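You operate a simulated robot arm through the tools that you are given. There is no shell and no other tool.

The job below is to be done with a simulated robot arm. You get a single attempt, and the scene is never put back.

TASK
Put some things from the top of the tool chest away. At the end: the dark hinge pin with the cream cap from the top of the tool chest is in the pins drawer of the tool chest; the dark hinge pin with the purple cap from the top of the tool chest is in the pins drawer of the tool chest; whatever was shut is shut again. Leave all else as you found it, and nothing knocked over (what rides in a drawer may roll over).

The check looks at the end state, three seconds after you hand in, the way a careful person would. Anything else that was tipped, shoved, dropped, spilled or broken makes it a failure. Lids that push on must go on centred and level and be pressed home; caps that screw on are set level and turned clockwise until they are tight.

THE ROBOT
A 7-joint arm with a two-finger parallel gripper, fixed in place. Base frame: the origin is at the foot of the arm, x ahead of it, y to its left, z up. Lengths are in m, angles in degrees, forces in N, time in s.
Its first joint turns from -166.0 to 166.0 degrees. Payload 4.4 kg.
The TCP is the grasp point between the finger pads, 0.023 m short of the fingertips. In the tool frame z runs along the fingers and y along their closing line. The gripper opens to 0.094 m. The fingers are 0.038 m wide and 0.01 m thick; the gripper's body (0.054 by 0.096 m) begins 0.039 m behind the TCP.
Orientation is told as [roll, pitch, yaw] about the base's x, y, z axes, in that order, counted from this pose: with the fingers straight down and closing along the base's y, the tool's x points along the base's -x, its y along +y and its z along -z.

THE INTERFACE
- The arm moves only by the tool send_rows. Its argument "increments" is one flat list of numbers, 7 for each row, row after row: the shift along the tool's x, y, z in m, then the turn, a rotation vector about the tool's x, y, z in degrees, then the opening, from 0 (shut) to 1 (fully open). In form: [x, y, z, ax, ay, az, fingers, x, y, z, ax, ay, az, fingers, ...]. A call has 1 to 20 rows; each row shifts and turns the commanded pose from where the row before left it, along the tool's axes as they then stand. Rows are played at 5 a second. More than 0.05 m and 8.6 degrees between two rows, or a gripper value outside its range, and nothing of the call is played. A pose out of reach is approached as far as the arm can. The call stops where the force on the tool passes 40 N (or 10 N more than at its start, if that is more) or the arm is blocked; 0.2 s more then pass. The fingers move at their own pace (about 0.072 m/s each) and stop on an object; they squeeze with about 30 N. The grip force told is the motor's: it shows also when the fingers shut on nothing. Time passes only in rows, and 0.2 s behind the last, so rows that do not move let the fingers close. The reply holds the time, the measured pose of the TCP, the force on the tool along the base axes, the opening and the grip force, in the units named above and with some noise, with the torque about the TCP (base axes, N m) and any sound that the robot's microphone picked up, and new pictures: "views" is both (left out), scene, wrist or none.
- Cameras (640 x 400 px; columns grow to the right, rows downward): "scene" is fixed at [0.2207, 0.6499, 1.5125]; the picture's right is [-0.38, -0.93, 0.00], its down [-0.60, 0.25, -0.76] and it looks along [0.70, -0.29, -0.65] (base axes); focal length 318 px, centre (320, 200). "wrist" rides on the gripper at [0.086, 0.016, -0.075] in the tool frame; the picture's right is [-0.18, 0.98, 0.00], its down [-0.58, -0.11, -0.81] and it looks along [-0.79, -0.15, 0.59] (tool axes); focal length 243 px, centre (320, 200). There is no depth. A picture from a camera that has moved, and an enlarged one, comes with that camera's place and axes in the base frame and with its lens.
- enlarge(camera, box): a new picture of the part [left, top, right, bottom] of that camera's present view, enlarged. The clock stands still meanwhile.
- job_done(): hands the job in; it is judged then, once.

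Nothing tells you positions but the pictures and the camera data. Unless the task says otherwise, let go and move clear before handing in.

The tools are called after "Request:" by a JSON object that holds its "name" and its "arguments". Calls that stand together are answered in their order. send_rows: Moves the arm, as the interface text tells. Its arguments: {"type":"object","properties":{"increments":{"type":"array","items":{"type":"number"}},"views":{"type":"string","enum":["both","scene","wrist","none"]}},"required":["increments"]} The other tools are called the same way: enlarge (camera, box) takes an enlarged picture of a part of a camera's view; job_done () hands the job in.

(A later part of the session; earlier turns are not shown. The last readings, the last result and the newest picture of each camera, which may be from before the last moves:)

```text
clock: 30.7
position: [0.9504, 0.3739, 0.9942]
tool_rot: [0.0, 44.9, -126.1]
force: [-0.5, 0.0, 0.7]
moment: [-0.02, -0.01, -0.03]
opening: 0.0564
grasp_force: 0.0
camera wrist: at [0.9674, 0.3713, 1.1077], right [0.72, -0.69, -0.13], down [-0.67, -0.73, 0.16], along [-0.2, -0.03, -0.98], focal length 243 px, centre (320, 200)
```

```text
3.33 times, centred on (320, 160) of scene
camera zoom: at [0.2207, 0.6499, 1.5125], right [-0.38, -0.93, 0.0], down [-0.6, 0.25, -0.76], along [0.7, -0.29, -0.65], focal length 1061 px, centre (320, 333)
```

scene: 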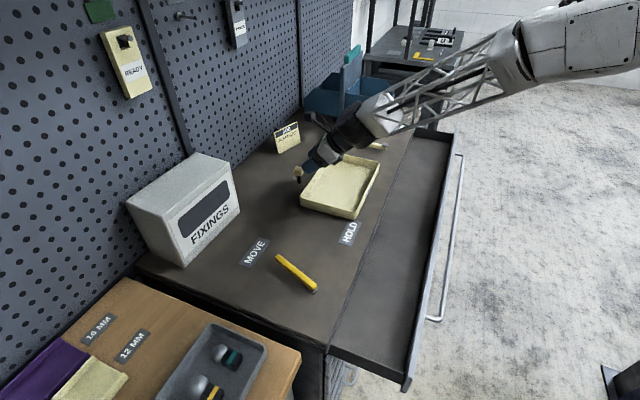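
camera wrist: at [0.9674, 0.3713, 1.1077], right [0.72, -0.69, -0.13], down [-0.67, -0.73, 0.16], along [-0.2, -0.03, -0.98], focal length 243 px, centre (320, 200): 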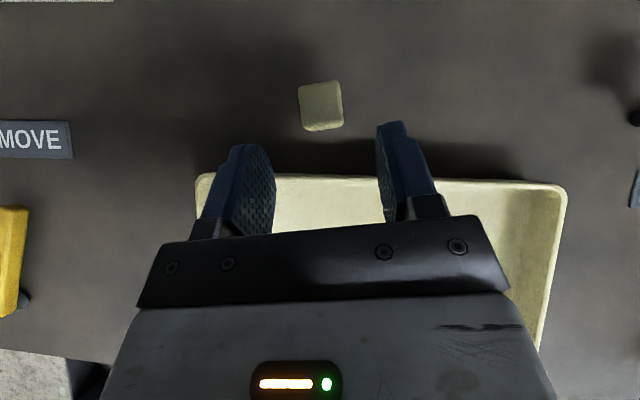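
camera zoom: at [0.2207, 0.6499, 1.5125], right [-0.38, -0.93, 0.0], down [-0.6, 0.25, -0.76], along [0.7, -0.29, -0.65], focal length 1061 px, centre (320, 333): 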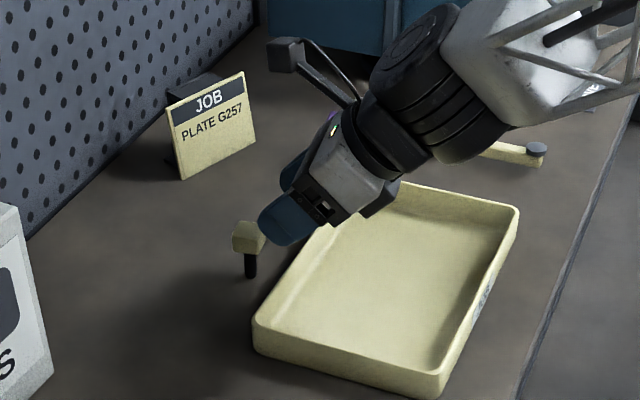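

The cap is still centred between the fingers, and the tray clears the gripper. I'll advance the last 0.06 m slowly.

Request:
{"name": "send_rows", "arguments": {"increments": [-0.0003, 0, 0.0153, 0, 0, 0, 0.6, -0.0003, 0, 0.0153, 0, 0, 0, 0.6, 0, 0, 0.0153, 0, 0, 0, 0.6, 0, 0, 0.0151, 0, 0, 0, 0.6, 0, 0, 0, 0, 0, 0, 0.6], "views": "both"}}

Request:
{"name": "enlarge", "arguments": {"camera": "wrist", "box": [200, 0, 440, 240]}}

Request:
{"name": "enlarge", "arguments": {"camera": "scene", "box": [260, 100, 380, 220]}}

```text
clock: 31.9
position: [0.9743, 0.4087, 0.9495]
tool_rot: [0.1, 44.9, -126.3]
force: [-0.3, -0.4, 0.4]
moment: [-0.01, -0.03, 0.01]
opening: 0.0563
grasp_force: 0.0
camera wrist: at [0.9934, 0.4054, 1.0633], right [0.72, -0.69, -0.13], down [-0.67, -0.73, 0.16], along [-0.2, -0.03, -0.98], focal length 243 px, centre (320, 200)
```

scene: 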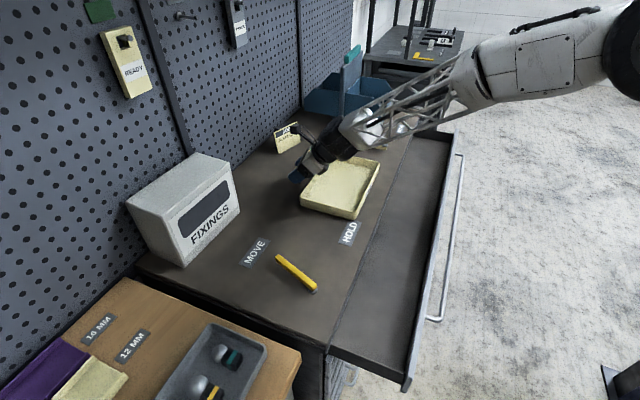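
wrist: 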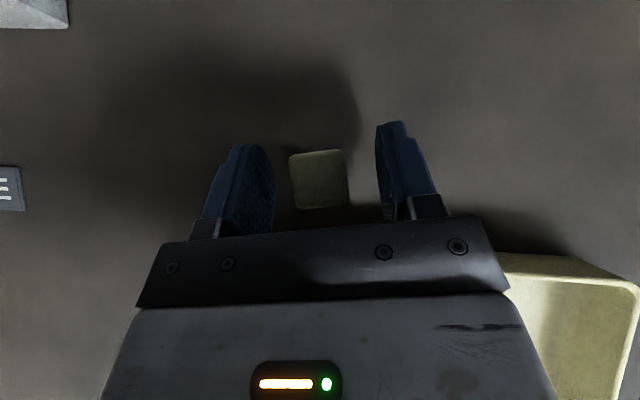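

```text
1.67 times, centred on (320, 120) of wrist
camera zoom: at [0.9934, 0.4054, 1.0633], right [0.72, -0.69, -0.13], down [-0.67, -0.73, 0.16], along [-0.2, -0.03, -0.98], focal length 404 px, centre (320, 333)
```

zoom: 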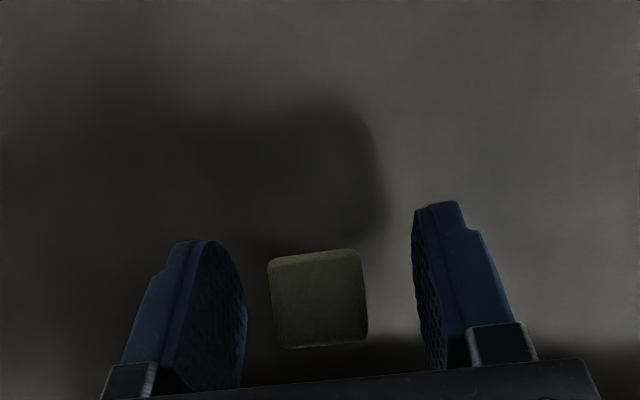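

```text
3.33 times, centred on (320, 160) of scene
camera zoom: at [0.2207, 0.6499, 1.5125], right [-0.38, -0.93, 0.0], down [-0.6, 0.25, -0.76], along [0.7, -0.29, -0.65], focal length 1061 px, centre (320, 333)
```

zoom: 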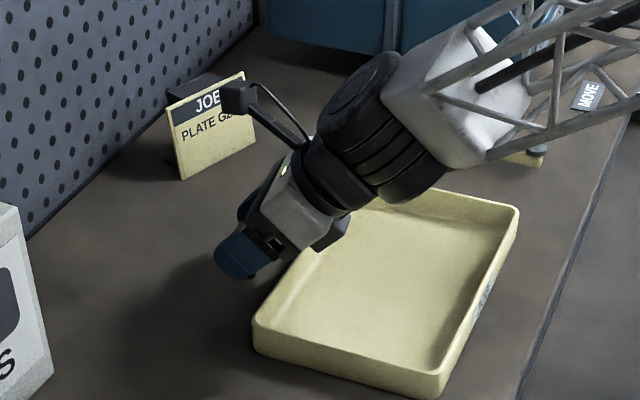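

The cap is centred between the pads with no contact forces. Closing the fingers now.

Request:
{"name": "send_rows", "arguments": {"increments": [0, 0, 0, 0, 0, 0, 0.4, 0, 0, 0, 0, 0, 0, 0.3, 0, 0, 0, 0, 0, 0, 0.2, 0, 0, 0, 0, 0, 0, 0.1, 0, 0, 0, 0, 0, 0, 0.1], "views": "wrist"}}

```text
clock: 33.1
position: [0.9748, 0.408, 0.9495]
tool_rot: [0.0, 44.8, -126.2]
force: [-0.6, -0.7, -0.3]
moment: [0.03, 0.03, -0.02]
opening: 0.0257
grasp_force: 30.2
camera wrist: at [0.9933, 0.4053, 1.0634], right [0.72, -0.69, -0.13], down [-0.67, -0.73, 0.16], along [-0.2, -0.03, -0.98], focal length 243 px, centre (320, 200)
```

wrist: 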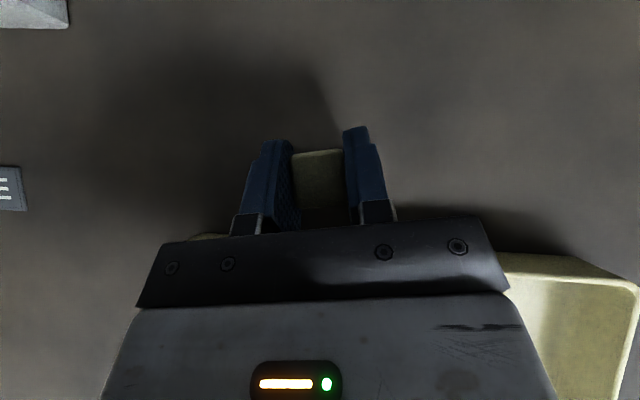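

The grip is firm on the cap (25.7 mm). I'll lift straight up and check that the pin comes along.

Request:
{"name": "send_rows", "arguments": {"increments": [0.0071, 0, -0.0071, 0, 0, 0, 0, 0.0141, 0, -0.0141, 0, 0, 0, 0, 0.0212, 0, -0.0212, 0, 0, 0, 0, 0.0212, 0, -0.0212, 0, 0, 0, 0, 0.0212, 0, -0.0212, 0, 0, 0, 0, 0.0071, 0, -0.0071, 0, 0, 0, 0, 0, 0, 0, 0, 0, 0, 0], "views": "both"}}

Request:
{"name": "enlarge", "arguments": {"camera": "scene", "box": [260, 100, 380, 220]}}

```text
clock: 34.7
position: [0.972, 0.4104, 1.0781]
tool_rot: [0.1, 44.9, -126.2]
force: [0.7, 0.4, -0.6]
moment: [0.03, -0.02, 0.03]
opening: 0.0258
grasp_force: 30.1
camera wrist: at [0.991, 0.4068, 1.192], right [0.72, -0.69, -0.13], down [-0.67, -0.73, 0.16], along [-0.2, -0.03, -0.98], focal length 243 px, centre (320, 200)
```

scene: 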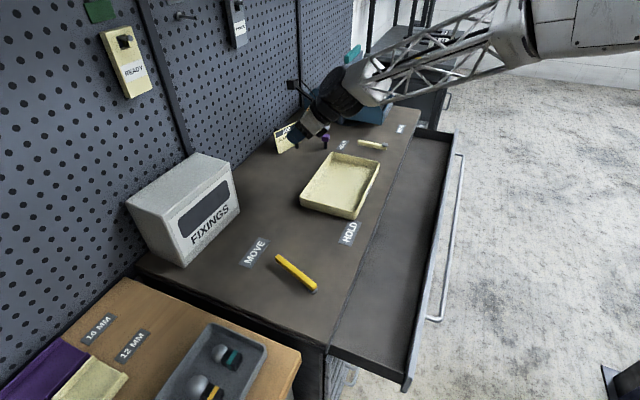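
wrist: 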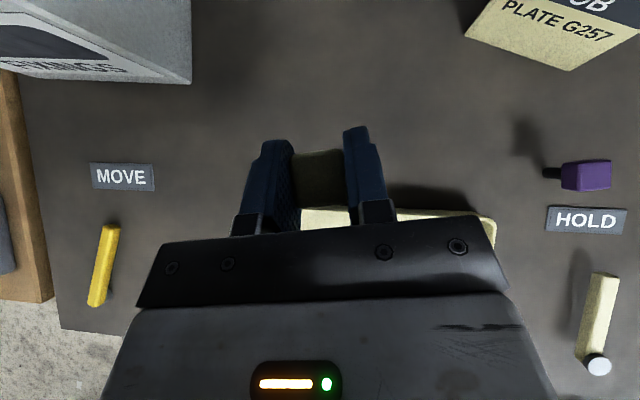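

```text
3.33 times, centred on (320, 160) of scene
camera zoom: at [0.2207, 0.6499, 1.5125], right [-0.38, -0.93, 0.0], down [-0.6, 0.25, -0.76], along [0.7, -0.29, -0.65], focal length 1061 px, centre (320, 333)
```

zoom: 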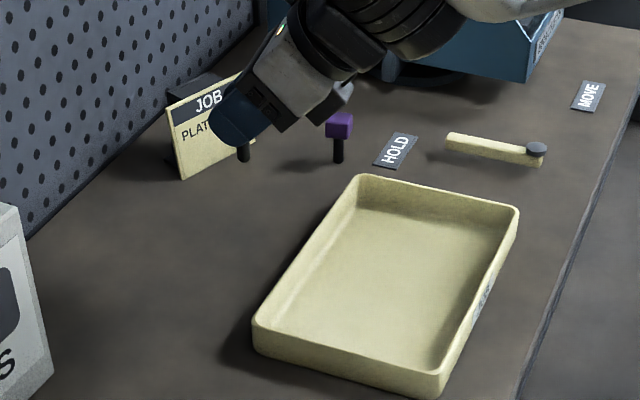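

The cream pin is clear of the chest top. I'll carry it back over the open drawer to t ≈ 0.53 (distance along the chest front), away from the rack, and steepen the tilt to about 60°.

Request:
{"name": "send_rows", "arguments": {"increments": [-0.0268, 0.0076, -0.0267, 0, 0, 0, 0, -0.0268, 0.0076, -0.0267, 0, 0, 0, 0, -0.0268, 0.0076, -0.0267, 0, 0, 0, 0, -0.0268, 0.0076, -0.0267, 0, 0, 0, 0, -0.0268, 0.0076, -0.0267, 0, 0, 0, 0, -0.0268, 0.0076, -0.0267, 0, 0, 0, 0, -0.0268, 0.0076, -0.0267, 0, 0, 0, 0, -0.0268, 0.0076, -0.0267, 0, 0, 0, 0, -0.0268, 0.0076, -0.0267, 0, 0, 0, 0, -0.0268, 0.0076, -0.0267, 0, 0, 0, 0, 0, 0, 0, 0, -7.5, 0, 0, 0, 0, 0, 0, -7.5, 0, 0, 0, 0, 0, 0, 0, 0, 0], "views": "both"}}

Request:
{"name": "enlarge", "arguments": {"camera": "scene", "box": [340, 100, 480, 220]}}

```text
clock: 37.5
position: [0.8117, 0.0594, 1.0781]
tool_rot: [0.0, 29.8, -126.1]
force: [-0.3, -0.7, -1.3]
moment: [0.02, 0.0, -0.04]
opening: 0.0256
grasp_force: 30.3
camera wrist: at [0.848, 0.08, 1.1862], right [0.7, -0.71, -0.09], down [-0.62, -0.67, 0.41], along [-0.35, -0.23, -0.91], focal length 243 px, centre (320, 200)
```

scene: 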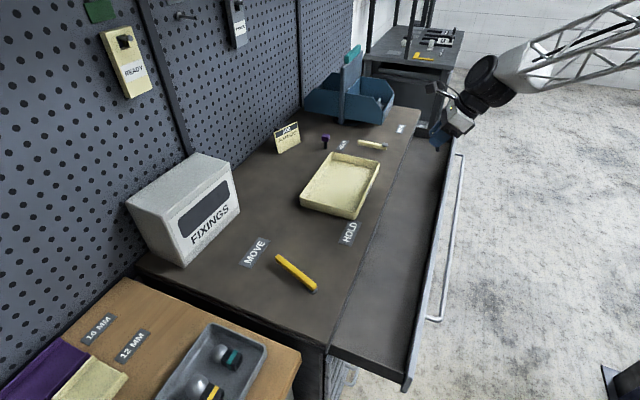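
wrist: 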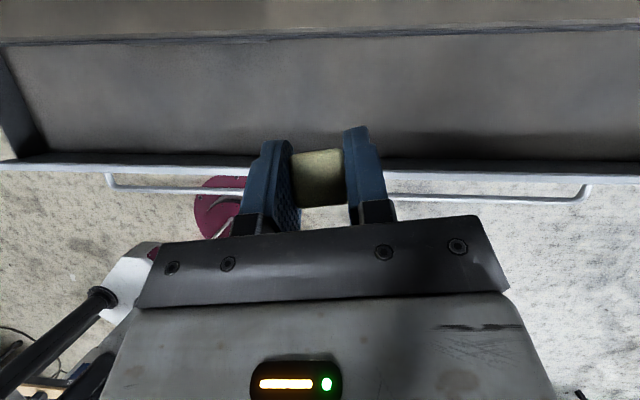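

```text
3.33 times, centred on (410, 160) of scene
camera zoom: at [0.2207, 0.6499, 1.5125], right [-0.38, -0.93, 0.0], down [-0.6, 0.25, -0.76], along [0.7, -0.29, -0.65], focal length 1061 px, centre (20, 333)
```

zoom: 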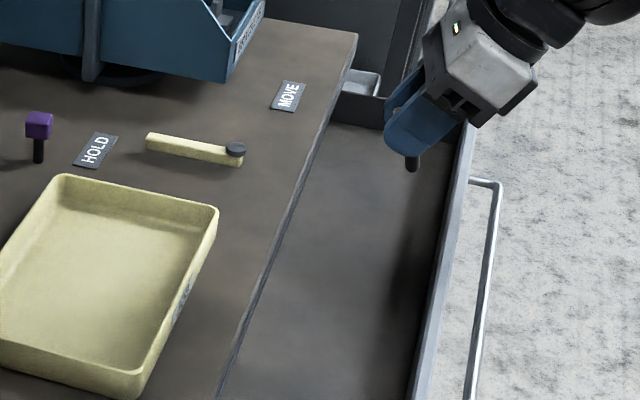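

The pin hangs over the drawer interior. I'll lower it most of the way and look again.

Request:
{"name": "send_rows", "arguments": {"increments": [-0.018, 0, 0.0315, 0, 0, 0, 0, -0.018, 0, 0.0315, 0, 0, 0, 0, -0.018, 0, 0.0315, 0, 0, 0, 0, -0.018, 0, 0.0315, 0, 0, 0, 0, -0.018, 0, 0.0315, 0, 0, 0, 0, -0.012, 0, 0.021, 0, 0, 0, 0, 0, 0, 0, 0, 0, 0, 0], "views": "both"}}

Request:
{"name": "enlarge", "arguments": {"camera": "scene", "box": [360, 150, 480, 250]}}

```text
clock: 39.1
position: [0.8124, 0.0592, 0.8732]
tool_rot: [-0.1, 29.9, -126.3]
force: [-1.0, -0.1, -1.1]
moment: [-0.01, 0.0, -0.02]
opening: 0.0255
grasp_force: 30.1
camera wrist: at [0.8489, 0.0796, 0.981], right [0.7, -0.71, -0.09], down [-0.62, -0.67, 0.41], along [-0.35, -0.23, -0.91], focal length 243 px, centre (320, 200)
```

scene: 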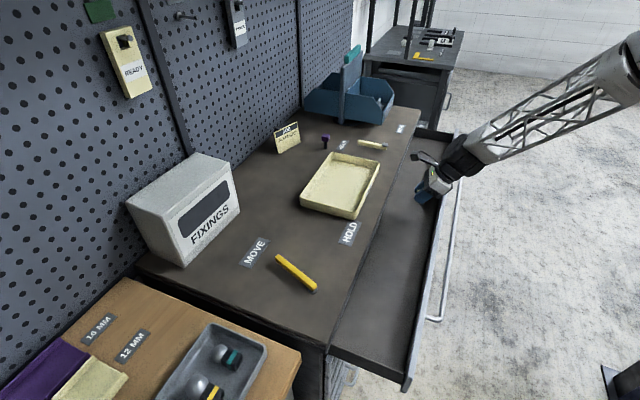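
wrist: 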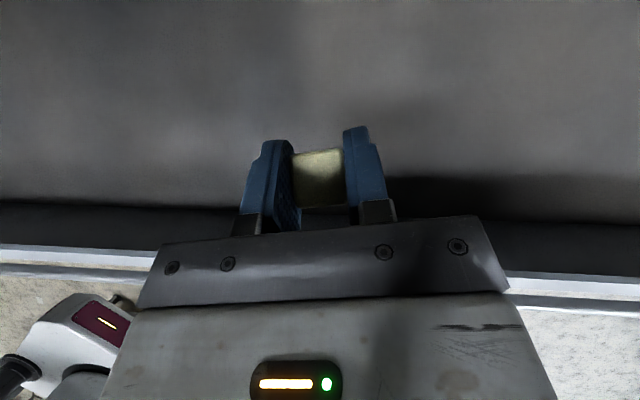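

```text
4.00 times, centred on (420, 200) of scene
camera zoom: at [0.2207, 0.6499, 1.5125], right [-0.38, -0.93, 0.0], down [-0.6, 0.25, -0.76], along [0.7, -0.29, -0.65], focal length 1273 px, centre (-80, 200)
```

zoom: 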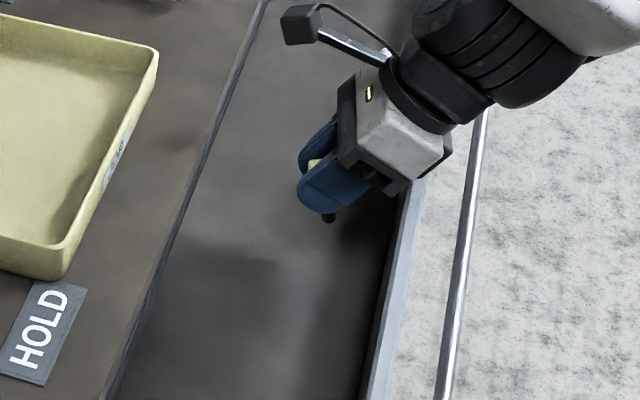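

There's clear room on all sides. I'll go down slowly toward the drawer floor, watching for contact.

Request:
{"name": "send_rows", "arguments": {"increments": [-0.0075, 0, 0.013, 0, 0, 0, 0, -0.0075, 0, 0.013, 0, 0, 0, 0, -0.005, 0, 0.0087, 0, 0, 0, 0, -0.0025, 0, 0.0043, 0, 0, 0, 0, 0, 0, 0, 0, 0, 0, 0], "views": "both"}}

Request:
{"name": "enlarge", "arguments": {"camera": "scene", "box": [360, 150, 480, 250]}}

```text
clock: 40.0
position: [0.8147, 0.0603, 0.8381]
tool_rot: [0.2, 30.1, -126.0]
force: [-0.6, 3.0, 5.8]
moment: [-0.31, 0.35, -0.14]
opening: 0.0256
grasp_force: 29.8
stopped in row 4: the force on the tool passed its limit at 61 N (the readings are from after the stop); the commanded pose is now the measured one
camera wrist: at [0.8498, 0.081, 0.9472], right [0.7, -0.71, -0.09], down [-0.62, -0.67, 0.41], along [-0.35, -0.23, -0.91], focal length 243 px, centre (320, 200)
```

scene: 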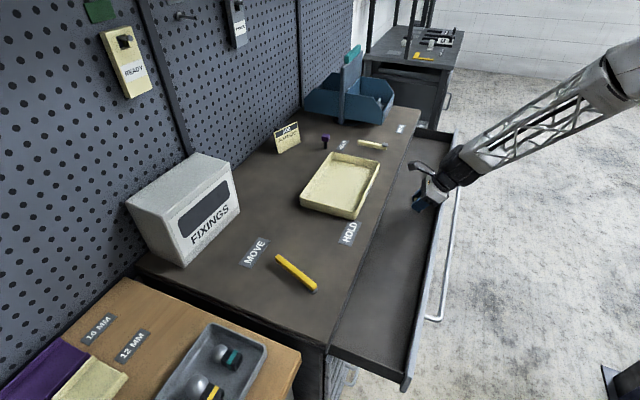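
wrist: 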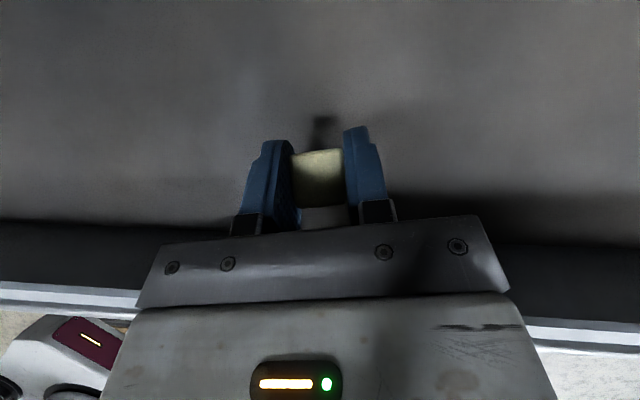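

```text
4.00 times, centred on (420, 200) of scene
camera zoom: at [0.2207, 0.6499, 1.5125], right [-0.38, -0.93, 0.0], down [-0.6, 0.25, -0.76], along [0.7, -0.29, -0.65], focal length 1273 px, centre (-80, 200)
```

zoom: 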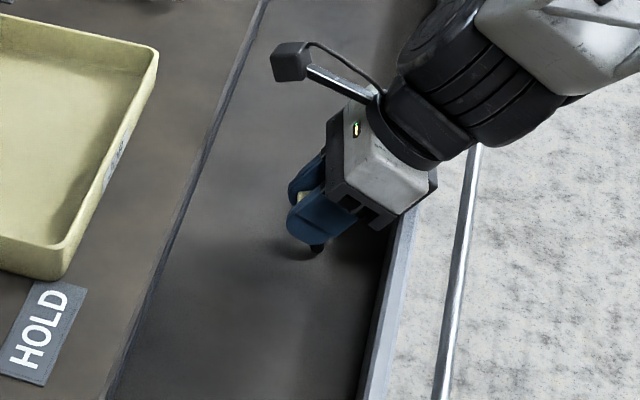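

The pin touched the drawer floor at TCP z ≈ 0.838 and swivelled a little in the grip. I'll open the fingers here and lift away.

Request:
{"name": "send_rows", "arguments": {"increments": [0, 0, 0, 0, 0, 0, 0.35, 0, 0, 0, 0, 0, 0, 0.5, 0, 0, 0, 0, 0, 0, 0.6, 0, 0, 0, 0, 0, 0, 0.6], "views": "both"}}

Request:
{"name": "enlarge", "arguments": {"camera": "wrist", "box": [200, 80, 440, 260]}}

Request:
{"name": "enlarge", "arguments": {"camera": "scene", "box": [360, 150, 480, 250]}}

```text
clock: 41.0
position: [0.8139, 0.0611, 0.8394]
tool_rot: [0.2, 30.0, -125.9]
force: [1.6, 5.7, 12.2]
moment: [-0.58, 0.64, -0.22]
opening: 0.0563
grasp_force: 0.1
camera wrist: at [0.8497, 0.0809, 0.9472], right [0.7, -0.71, -0.09], down [-0.62, -0.67, 0.41], along [-0.35, -0.23, -0.91], focal length 243 px, centre (320, 200)
```

scene: 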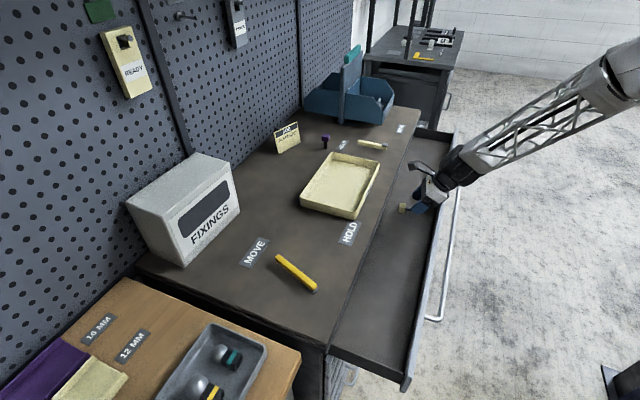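
wrist: 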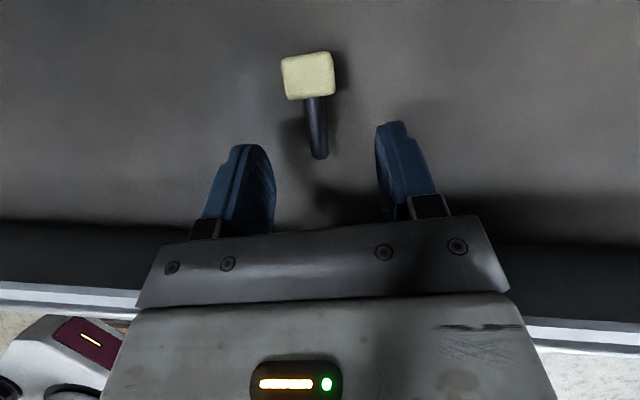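

```text
2.22 times, centred on (320, 170) of wrist
camera zoom: at [0.8497, 0.0809, 0.9472], right [0.7, -0.71, -0.09], down [-0.62, -0.67, 0.41], along [-0.35, -0.23, -0.91], focal length 539 px, centre (320, 267)
```

zoom: 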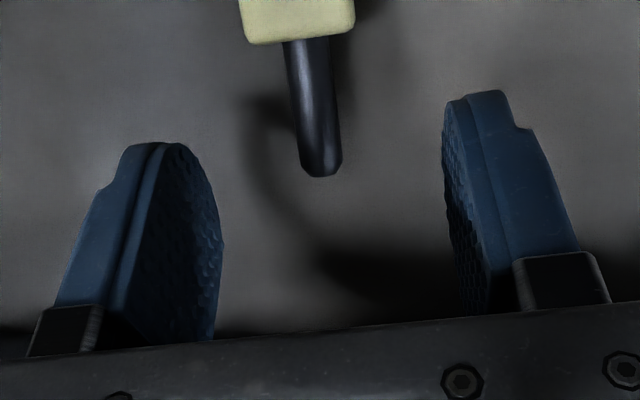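

```text
4.00 times, centred on (420, 200) of scene
camera zoom: at [0.2207, 0.6499, 1.5125], right [-0.38, -0.93, 0.0], down [-0.6, 0.25, -0.76], along [0.7, -0.29, -0.65], focal length 1273 px, centre (-80, 200)
```

zoom: 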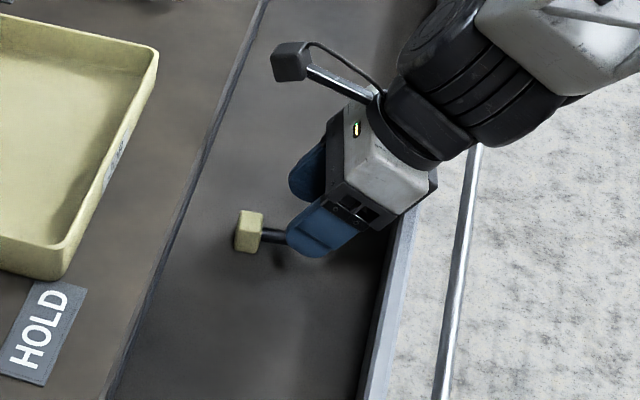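

The cream pin is lying in the drawer. The leftover force suggests the gripper's underside was touching the drawer front's edge, so I'll rise straight up.

Request:
{"name": "send_rows", "arguments": {"increments": [0.005, 0, -0.0087, 0, 0, 0, 0.6, 0.01, 0, -0.0174, 0, 0, 0, 0.6, 0.015, 0, -0.026, 0, 0, 0, 0.6, 0.018, 0, -0.0315, 0, 0, 0, 0.6, 0.018, 0, -0.0315, 0, 0, 0, 0.6, 0.018, 0, -0.0315, 0, 0, 0, 0.6, 0.018, 0, -0.0315, 0, 0, 0, 0.6, 0.01, 0, -0.0174, 0, 0, 0, 0.6, 0, 0, 0, 0, 0, 0, 0.6], "views": "both"}}

Request:
{"name": "enlarge", "arguments": {"camera": "scene", "box": [340, 110, 480, 250]}}

```text
clock: 43.0
position: [0.8136, 0.0623, 1.0648]
tool_rot: [0.1, 30.2, -126.1]
force: [-0.6, -0.4, 0.1]
moment: [-0.03, 0.0, 0.02]
opening: 0.0565
grasp_force: 0.0
camera wrist: at [0.849, 0.0827, 1.1725], right [0.7, -0.71, -0.09], down [-0.62, -0.67, 0.41], along [-0.35, -0.23, -0.91], focal length 243 px, centre (320, 200)
```

scene: 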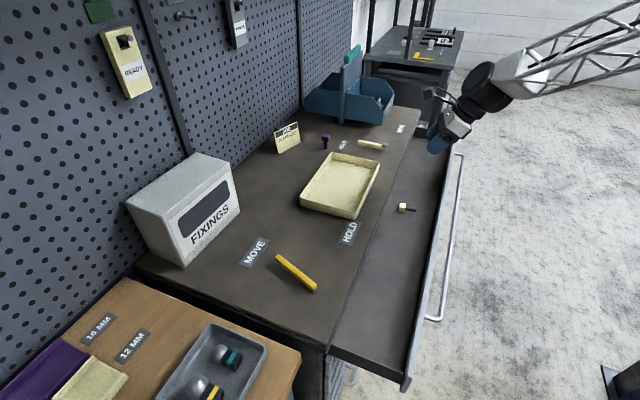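
wrist: 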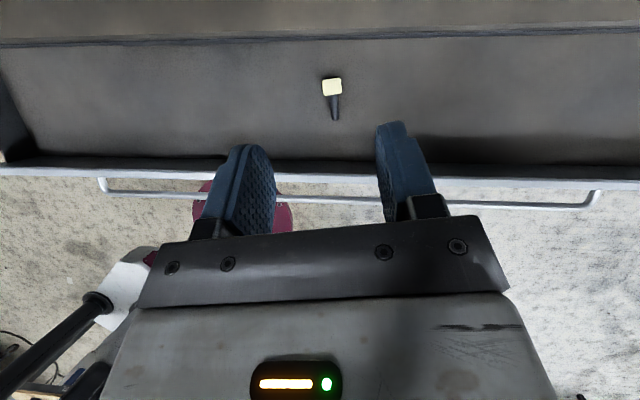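

```text
2.86 times, centred on (410, 180) of scene
camera zoom: at [0.2207, 0.6499, 1.5125], right [-0.38, -0.93, 0.0], down [-0.6, 0.25, -0.76], along [0.7, -0.29, -0.65], focal length 909 px, centre (63, 257)
```

zoom: 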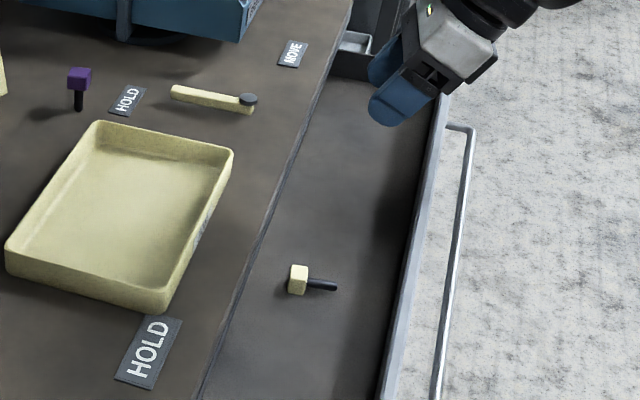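

The cream pin lies flat in the drawer, clear of the rack. Now for the purple pin: I'll tilt back to 45°, turn toward it, and hover near it for a look.

Request:
{"name": "send_rows", "arguments": {"increments": [0, 0, 0, 0, 7.5, 0, 0.6, 0, 0, 0, 0, 7.5, 0, 0.6, 0, 0, 0, -5.66, 0, 5.66, 0.6, 0, 0, 0, -5.66, 0, 5.66, 0.6, 0, 0, 0, -5.66, 0, 5.66, 0.6, 0.0246, -0.0008, 0.0246, 0, 0, 0, 0.6, 0.0246, -0.0008, 0.0246, 0, 0, 0, 0.6, 0.0246, -0.0008, 0.0246, 0, 0, 0, 0.6, 0.0246, -0.0008, 0.0246, 0, 0, 0, 0.6, 0.0246, -0.0008, 0.0246, 0, 0, 0, 0.6, 0.0246, -0.0008, 0.0246, 0, 0, 0, 0.6, 0.0246, -0.0008, 0.0246, 0, 0, 0, 0.6, 0, 0, 0, 0, 0, 0, 0.6], "views": "both"}}

Request:
{"name": "enlarge", "arguments": {"camera": "wrist", "box": [200, 0, 440, 240]}}

```text
clock: 45.8
position: [1.0202, 0.1878, 1.0674]
tool_rot: [0.1, 45.2, -150.1]
force: [0.1, 0.3, -0.8]
moment: [-0.04, 0.02, 0.02]
opening: 0.0564
grasp_force: 0.1
camera wrist: at [1.0355, 0.1761, 1.1814], right [0.38, -0.92, -0.13], down [-0.91, -0.39, 0.16], along [-0.19, 0.06, -0.98], focal length 243 px, centre (320, 200)
```

scene: 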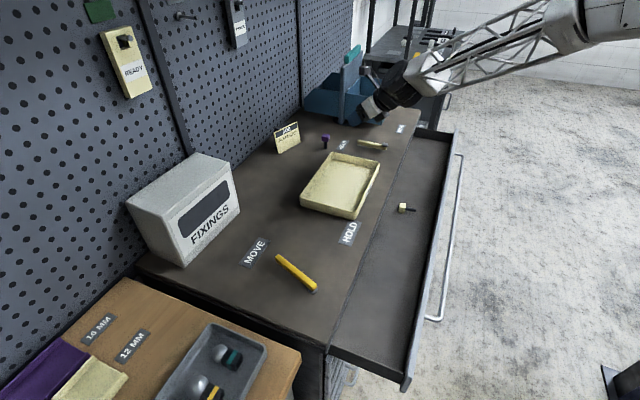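
wrist: 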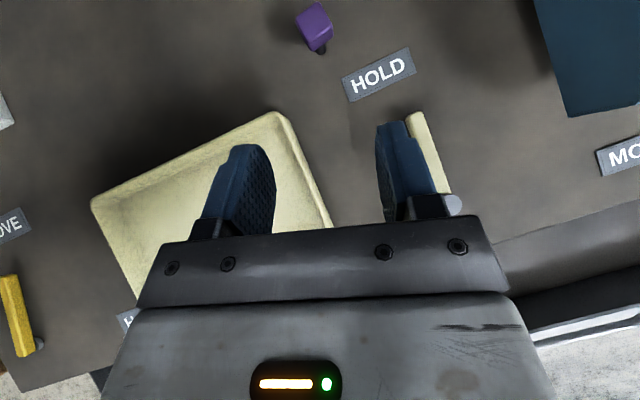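

```text
1.67 times, centred on (320, 120) of wrist
camera zoom: at [1.0355, 0.1761, 1.1814], right [0.38, -0.92, -0.13], down [-0.91, -0.39, 0.16], along [-0.19, 0.06, -0.98], focal length 404 px, centre (320, 333)
```

zoom: 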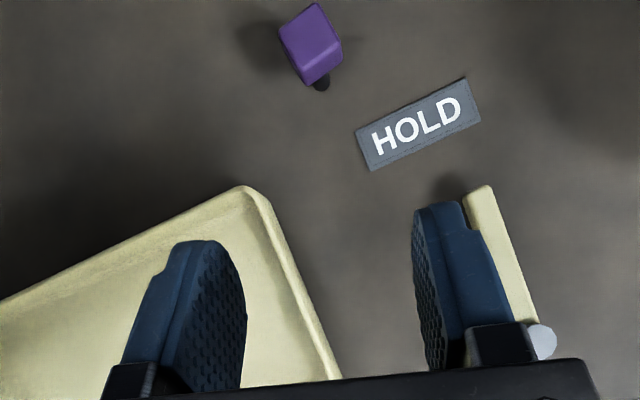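

I reached it. The purple cap is at about (1.129, 0.252), with its faces squared to a heading of roughly 52°. I'll turn the tool to that heading and line up 0.12 m back along the approach.

Request:
{"name": "send_rows", "arguments": {"increments": [0, 0, 0, 5.2, 0, -5.17, 0.6, 0, 0, 0, 5.2, 0, -5.17, 0.6, 0, 0, 0, 5.2, 0, -5.17, 0.6, 0, 0.0232, 0.0232, 0, 0, 0, 0.6, 0, 0.0232, 0.0232, 0, 0, 0, 0.6, 0, 0, 0, 0, 0, 0, 0.6], "views": "both"}}

Request:
{"name": "enlarge", "arguments": {"camera": "wrist", "box": [200, 0, 440, 240]}}

```text
clock: 47.2
position: [1.0794, 0.1832, 1.0333]
tool_rot: [0.1, 45.2, -128.2]
force: [-0.2, -0.1, 0.0]
moment: [0.02, 0.0, 0.0]
opening: 0.0564
grasp_force: 0.1
camera wrist: at [1.0967, 0.1784, 1.148], right [0.69, -0.71, -0.13], down [-0.69, -0.7, 0.16], along [-0.2, -0.02, -0.98], focal length 243 px, centre (320, 200)
```

scene: 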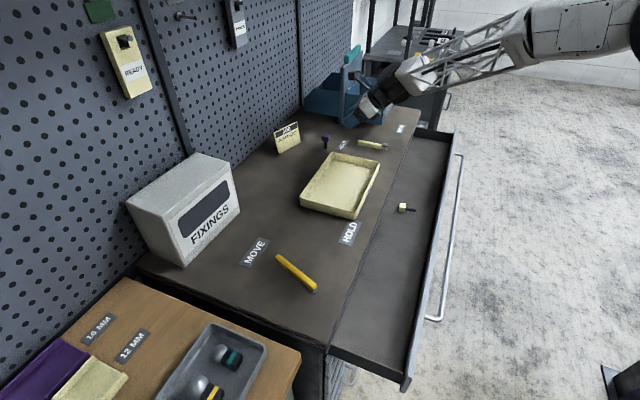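
wrist: 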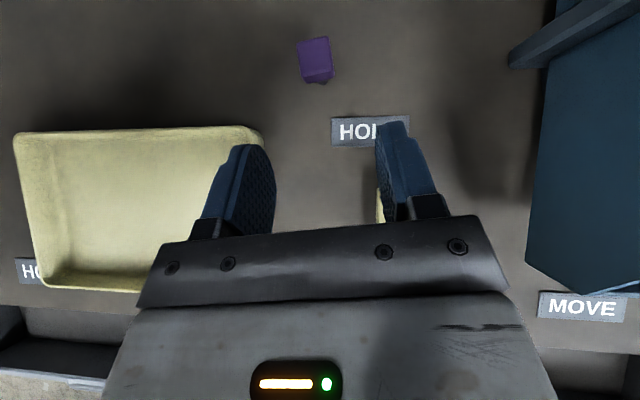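

```text
1.67 times, centred on (320, 120) of wrist
camera zoom: at [1.0967, 0.1784, 1.148], right [0.69, -0.71, -0.13], down [-0.69, -0.7, 0.16], along [-0.2, -0.02, -0.98], focal length 404 px, centre (320, 333)
```

zoom: 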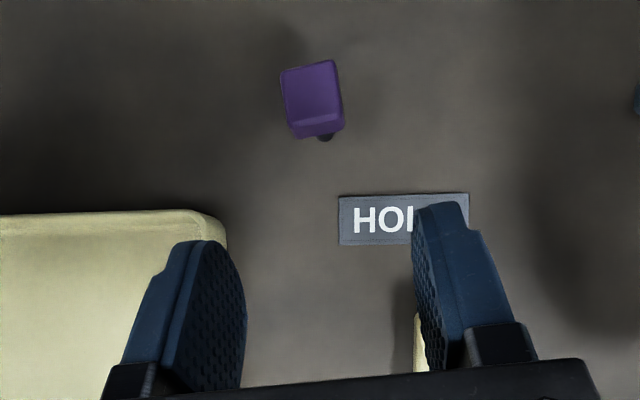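

The arm reaches, and the alignment is within about 2°. The bracket bin stays roughly 0.08 m off to the side. I'll advance halfway and check.

Request:
{"name": "send_rows", "arguments": {"increments": [0.0002, -0.001, 0.03, 0, 0, 0, 0.6, 0.0003, -0.0011, 0.03, 0, 0, 0, 0.6, 0, 0, 0, 0, 0, 0, 0.6], "views": "both"}}

Request:
{"name": "enlarge", "arguments": {"camera": "wrist", "box": [200, 0, 440, 240]}}

Request:
{"name": "enlarge", "arguments": {"camera": "scene", "box": [290, 60, 430, 180]}}

```text
clock: 48.0
position: [1.103, 0.2162, 0.9899]
tool_rot: [0.1, 45.1, -128.2]
force: [0.9, -0.6, 0.8]
moment: [-0.02, 0.02, 0.01]
opening: 0.0563
grasp_force: 0.1
camera wrist: at [1.1221, 0.2129, 1.1046], right [0.69, -0.71, -0.13], down [-0.69, -0.7, 0.16], along [-0.2, -0.02, -0.98], focal length 243 px, centre (320, 200)
```

scene: 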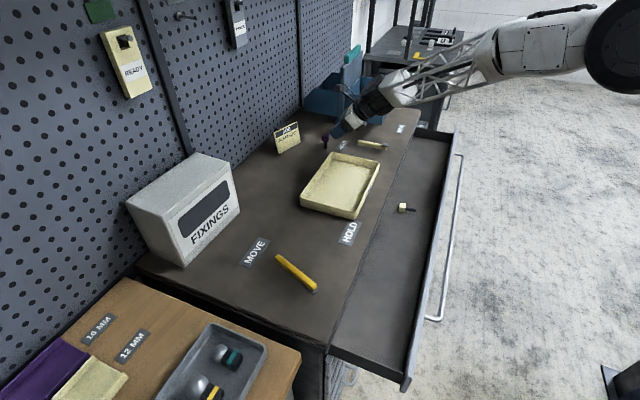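
wrist: 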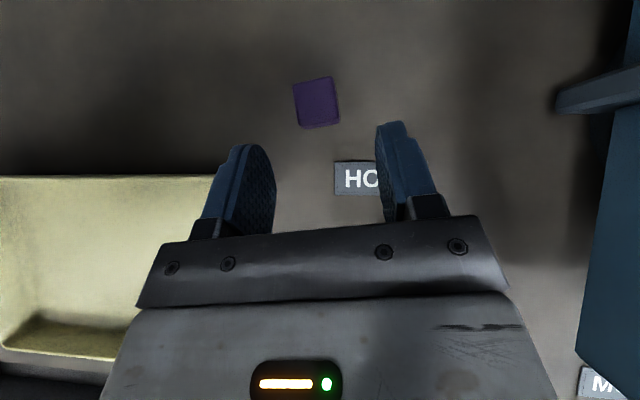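

```text
1.67 times, centred on (320, 120) of wrist
camera zoom: at [1.1221, 0.2129, 1.1046], right [0.69, -0.71, -0.13], down [-0.69, -0.7, 0.16], along [-0.2, -0.02, -0.98], focal length 404 px, centre (320, 333)
```

zoom: 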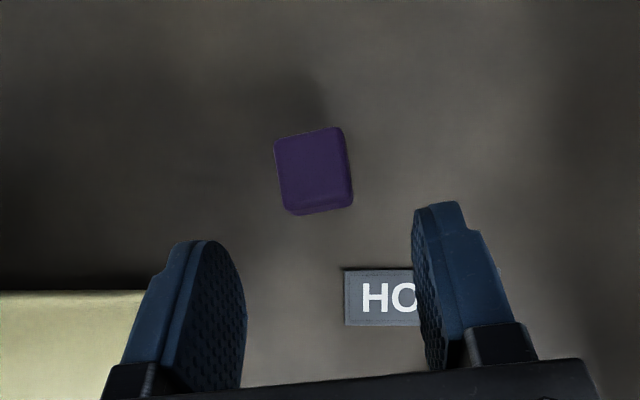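

```text
3.33 times, centred on (360, 120) of scene
camera zoom: at [0.2207, 0.6499, 1.5125], right [-0.38, -0.93, 0.0], down [-0.6, 0.25, -0.76], along [0.7, -0.29, -0.65], focal length 1061 px, centre (187, 467)
```

zoom: 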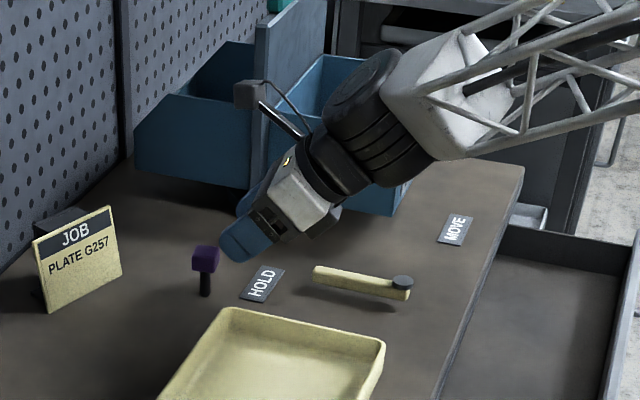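

Still lined up. I'll advance the last 0.06 m slowly.

Request:
{"name": "send_rows", "arguments": {"increments": [0.001, -0.0004, 0.015, 0, 0, 0, 0.6, 0.001, -0.0003, 0.015, 0, 0, 0, 0.6, 0.0005, 0, 0.015, 0, 0, 0, 0.6, 0, 0, 0.0147, 0, 0, 0, 0.6, 0, 0, 0, 0, 0, 0, 0.6], "views": "both"}}

Request:
{"name": "enlarge", "arguments": {"camera": "wrist", "box": [200, 0, 440, 240]}}

Request:
{"name": "enlarge", "arguments": {"camera": "scene", "box": [290, 60, 430, 180]}}

```text
clock: 49.2
position: [1.1312, 0.2511, 0.9505]
tool_rot: [0.1, 45.0, -128.1]
force: [0.2, -0.8, -0.1]
moment: [0.01, 0.04, 0.01]
opening: 0.0565
grasp_force: 0.1
camera wrist: at [1.1493, 0.2472, 1.064], right [0.69, -0.71, -0.13], down [-0.69, -0.7, 0.16], along [-0.2, -0.02, -0.98], focal length 243 px, centre (320, 200)
```

scene: 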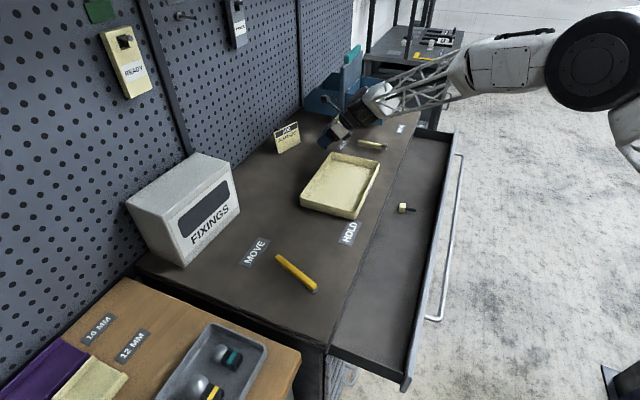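
wrist: 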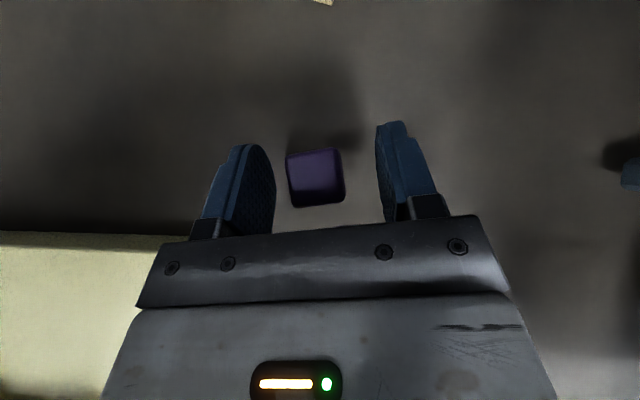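

```text
1.67 times, centred on (320, 120) of wrist
camera zoom: at [1.1493, 0.2472, 1.064], right [0.69, -0.71, -0.13], down [-0.69, -0.7, 0.16], along [-0.2, -0.02, -0.98], focal length 404 px, centre (320, 333)
```

zoom: 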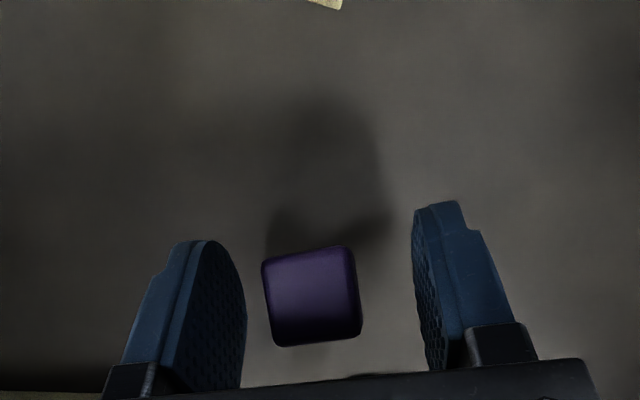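

```text
3.33 times, centred on (360, 120) of scene
camera zoom: at [0.2207, 0.6499, 1.5125], right [-0.38, -0.93, 0.0], down [-0.6, 0.25, -0.76], along [0.7, -0.29, -0.65], focal length 1061 px, centre (187, 467)
```

zoom: 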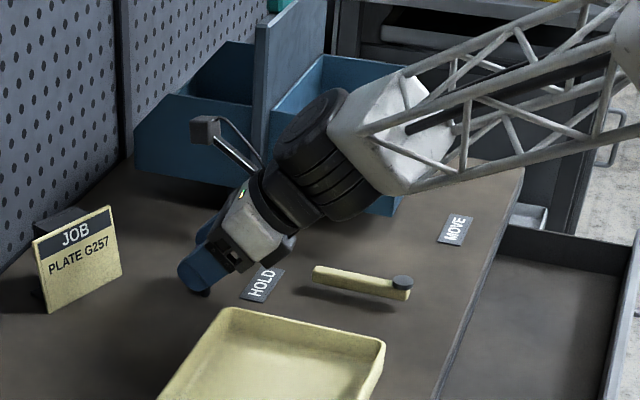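

I'm there with no contact. The cap sits about 1.5 mm to the left, so I'll centre it and then close.

Request:
{"name": "send_rows", "arguments": {"increments": [0, -0.0015, 0, 0, 0, 0, 0.5, 0, 0, 0, 0, 0, 0, 0.4, 0, 0, 0, 0, 0, 0, 0.3, 0, 0, 0, 0, 0, 0, 0.2, 0, 0, 0, 0, 0, 0, 0.1, 0, 0, 0, 0, 0, 0, 0], "views": "wrist"}}

```text
clock: 50.6
position: [1.1288, 0.2527, 0.9501]
tool_rot: [0.1, 45.1, -128.1]
force: [-1.5, 0.8, 0.1]
moment: [0.02, -0.01, -0.03]
opening: 0.0257
grasp_force: 29.8
camera wrist: at [1.1477, 0.2488, 1.0641], right [0.69, -0.71, -0.13], down [-0.69, -0.7, 0.16], along [-0.2, -0.02, -0.98], focal length 243 px, centre (320, 200)
```

wrist: 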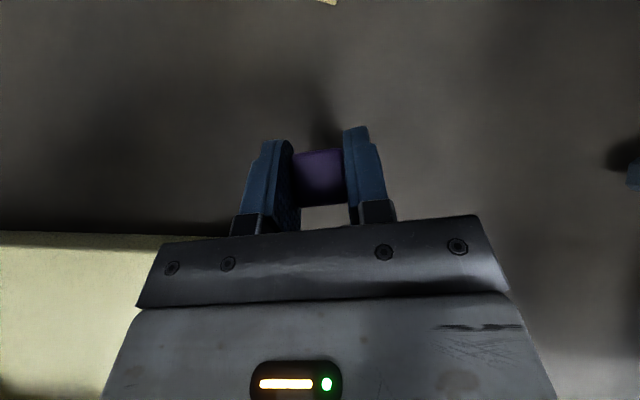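

The grip is firm on the purple cap. Lifting straight up.

Request:
{"name": "send_rows", "arguments": {"increments": [0.0071, 0, -0.0071, 0, 0, 0, 0, 0.0141, 0, -0.0141, 0, 0, 0, 0, 0.0212, 0, -0.0212, 0, 0, 0, 0, 0.0212, 0, -0.0212, 0, 0, 0, 0, 0.0212, 0, -0.0212, 0, 0, 0, 0, 0.0071, 0, -0.0071, 0, 0, 0, 0, 0, 0, 0, 0, 0, 0, 0], "views": "both"}}

Request:
{"name": "enlarge", "arguments": {"camera": "scene", "box": [270, 40, 410, 180]}}

```text
clock: 52.2
position: [1.1291, 0.254, 1.0788]
tool_rot: [0.1, 45.1, -128.1]
force: [-0.4, 0.1, -1.2]
moment: [0.03, 0.01, 0.01]
opening: 0.0255
grasp_force: 29.9
camera wrist: at [1.1476, 0.25, 1.193], right [0.69, -0.71, -0.13], down [-0.69, -0.7, 0.16], along [-0.2, -0.02, -0.98], focal length 243 px, centre (320, 200)
```

scene: 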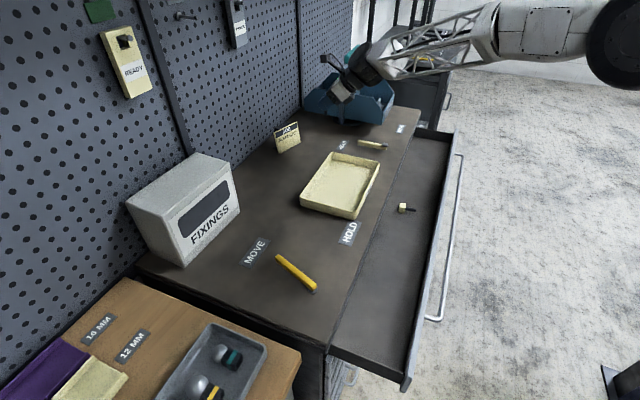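
wrist: 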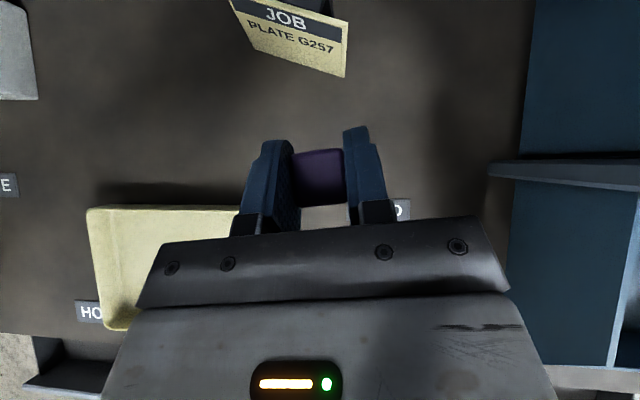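

```text
2.86 times, centred on (340, 110) of scene
camera zoom: at [0.2207, 0.6499, 1.5125], right [-0.38, -0.93, 0.0], down [-0.6, 0.25, -0.76], along [0.7, -0.29, -0.65], focal length 909 px, centre (263, 457)
```

zoom: 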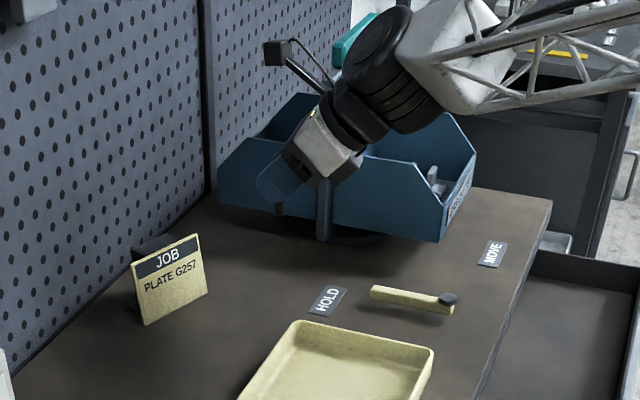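

The purple pin is clear. I'll carry it straight back over the drawer to n ≈ 0.64, t ≈ 0.63, and steepen the tilt again.

Request:
{"name": "send_rows", "arguments": {"increments": [-0.0239, -0.002, -0.0239, 0, 0, 0, 0, -0.0239, -0.002, -0.0239, 0, 0, 0, 0, -0.0239, -0.002, -0.0239, 0, 0, 0, 0, -0.0239, -0.002, -0.0239, 0, 0, 0, 0, -0.0239, -0.002, -0.0239, 0, 0, 0, 0, -0.0239, -0.002, -0.0239, 0, 0, 0, 0, -0.0239, -0.002, -0.0239, 0, 0, 0, 0, -0.0239, -0.002, -0.0239, 0, 0, 0, 0, -0.0239, -0.002, -0.0239, 0, 0, 0, 0, -0.0239, -0.002, -0.0239, 0, 0, 0, 0, 0, 0, 0, 0, -7.5, 0, 0, 0, 0, 0, 0, -7.5, 0, 0, 0, 0, 0, 0, 0, 0, 0], "views": "both"}}

Request:
{"name": "enlarge", "arguments": {"camera": "scene", "box": [340, 70, 480, 210]}}

```text
clock: 55.0
position: [0.904, 0.0008, 1.0782]
tool_rot: [0.1, 30.2, -128.1]
force: [-0.9, 0.5, -0.5]
moment: [0.01, 0.01, 0.01]
opening: 0.0255
grasp_force: 29.9
camera wrist: at [0.9406, 0.0193, 1.1864], right [0.67, -0.73, -0.09], down [-0.65, -0.65, 0.41], along [-0.36, -0.21, -0.91], focal length 243 px, centre (320, 200)
```

scene: 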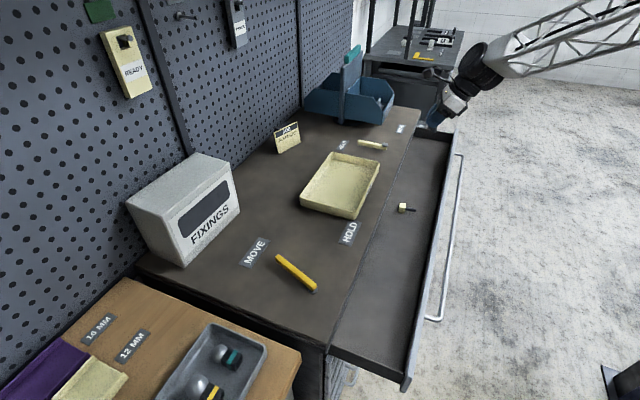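
wrist: 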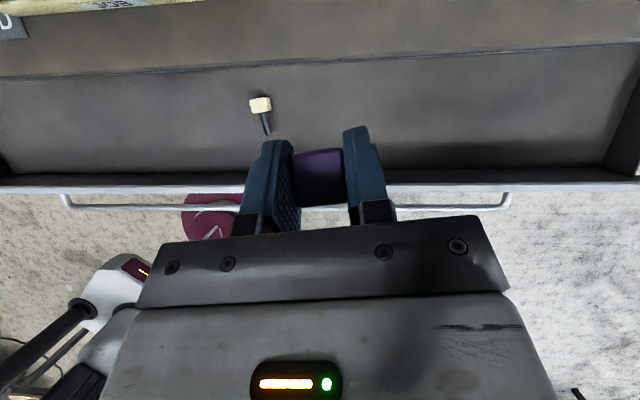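

```text
2.86 times, centred on (410, 140) of scene
camera zoom: at [0.2207, 0.6499, 1.5125], right [-0.38, -0.93, 0.0], down [-0.6, 0.25, -0.76], along [0.7, -0.29, -0.65], focal length 909 px, centre (63, 371)
```

zoom: 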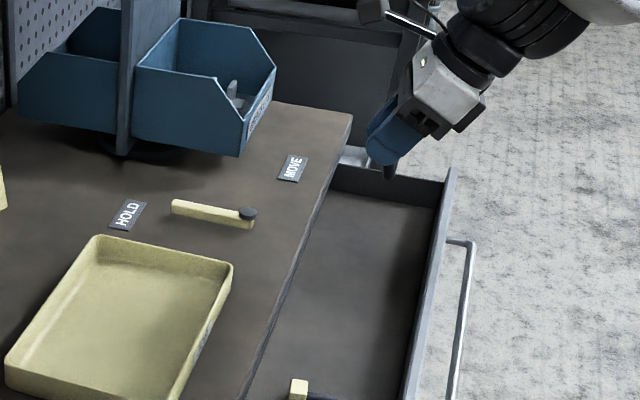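

The purple pin is over the drawer, and I put the floor at z ≈ 0.793. I'll lower to just above contact (TCP ≈ 0.845), a little deeper in than last time to clear the drawer front.

Request:
{"name": "send_rows", "arguments": {"increments": [-0.0176, 0, 0.03025, 0, 0, 0, 0, -0.0176, 0, 0.03025, 0, 0, 0, 0, -0.0176, 0, 0.03025, 0, 0, 0, 0, -0.0176, 0, 0.03025, 0, 0, 0, 0, -0.0176, 0, 0.03025, 0, 0, 0, 0, -0.0176, 0, 0.03025, 0, 0, 0, 0, -0.005, 0, 0.0086, 0, 0, 0, 0, -0.004, 0, 0.0069, 0, 0, 0, 0, -0.0025, 0, 0.0043, 0, 0, 0, 0, 0, 0, 0, 0, 0, 0, 0], "views": "both"}}

Request:
{"name": "enlarge", "arguments": {"camera": "scene", "box": [360, 110, 480, 230]}}

```text
clock: 57.2
position: [0.9037, -0.0, 0.8474]
tool_rot: [0.2, 30.1, -128.1]
force: [0.3, 1.2, -1.7]
moment: [0.04, 0.03, -0.01]
opening: 0.0256
grasp_force: 30.1
camera wrist: at [0.9392, 0.0178, 0.9545], right [0.67, -0.73, -0.09], down [-0.65, -0.65, 0.41], along [-0.36, -0.21, -0.91], focal length 243 px, centre (320, 200)
```

scene: 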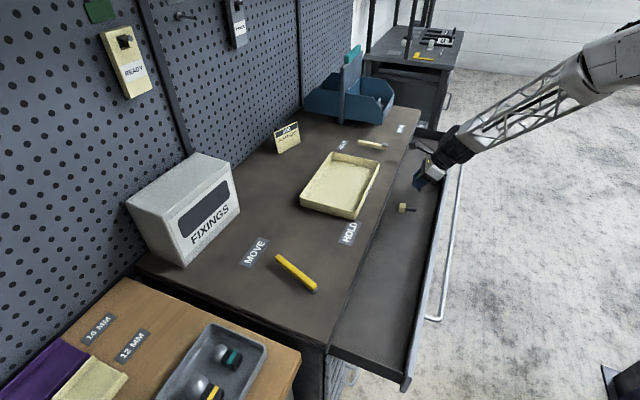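
wrist: 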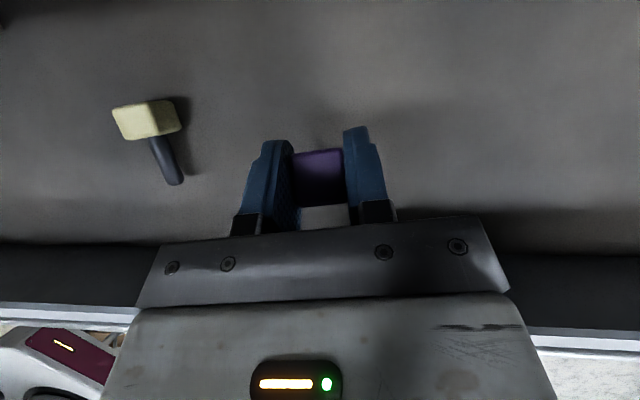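

```text
3.33 times, centred on (420, 170) of scene
camera zoom: at [0.2207, 0.6499, 1.5125], right [-0.38, -0.93, 0.0], down [-0.6, 0.25, -0.76], along [0.7, -0.29, -0.65], focal length 1061 px, centre (-13, 300)
```

zoom: 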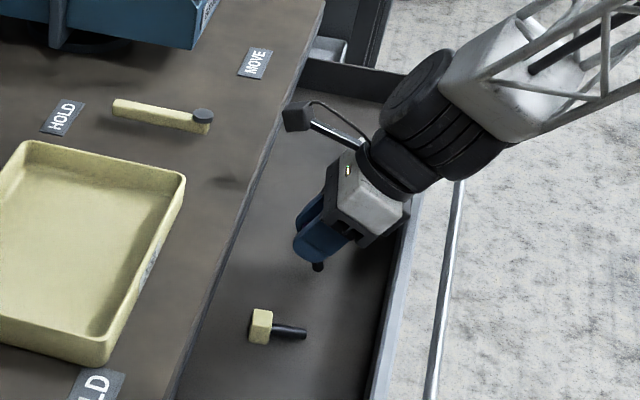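

There's no contact yet and only a small gap left. I'll ease down 6 mm in tiny steps and then open.

Request:
{"name": "send_rows", "arguments": {"increments": [-0.001, 0, 0.0017, 0, 0, 0, 0, -0.001, 0, 0.0017, 0, 0, 0, 0, -0.001, 0, 0.0017, 0, 0, 0, 0], "views": "none"}}

```text
clock: 58.0
position: [0.9034, 0.0001, 0.8405]
tool_rot: [0.1, 30.2, -128.1]
force: [0.9, -0.5, -1.9]
moment: [0.03, 0.01, 0.0]
opening: 0.0256
grasp_force: 30.0
```

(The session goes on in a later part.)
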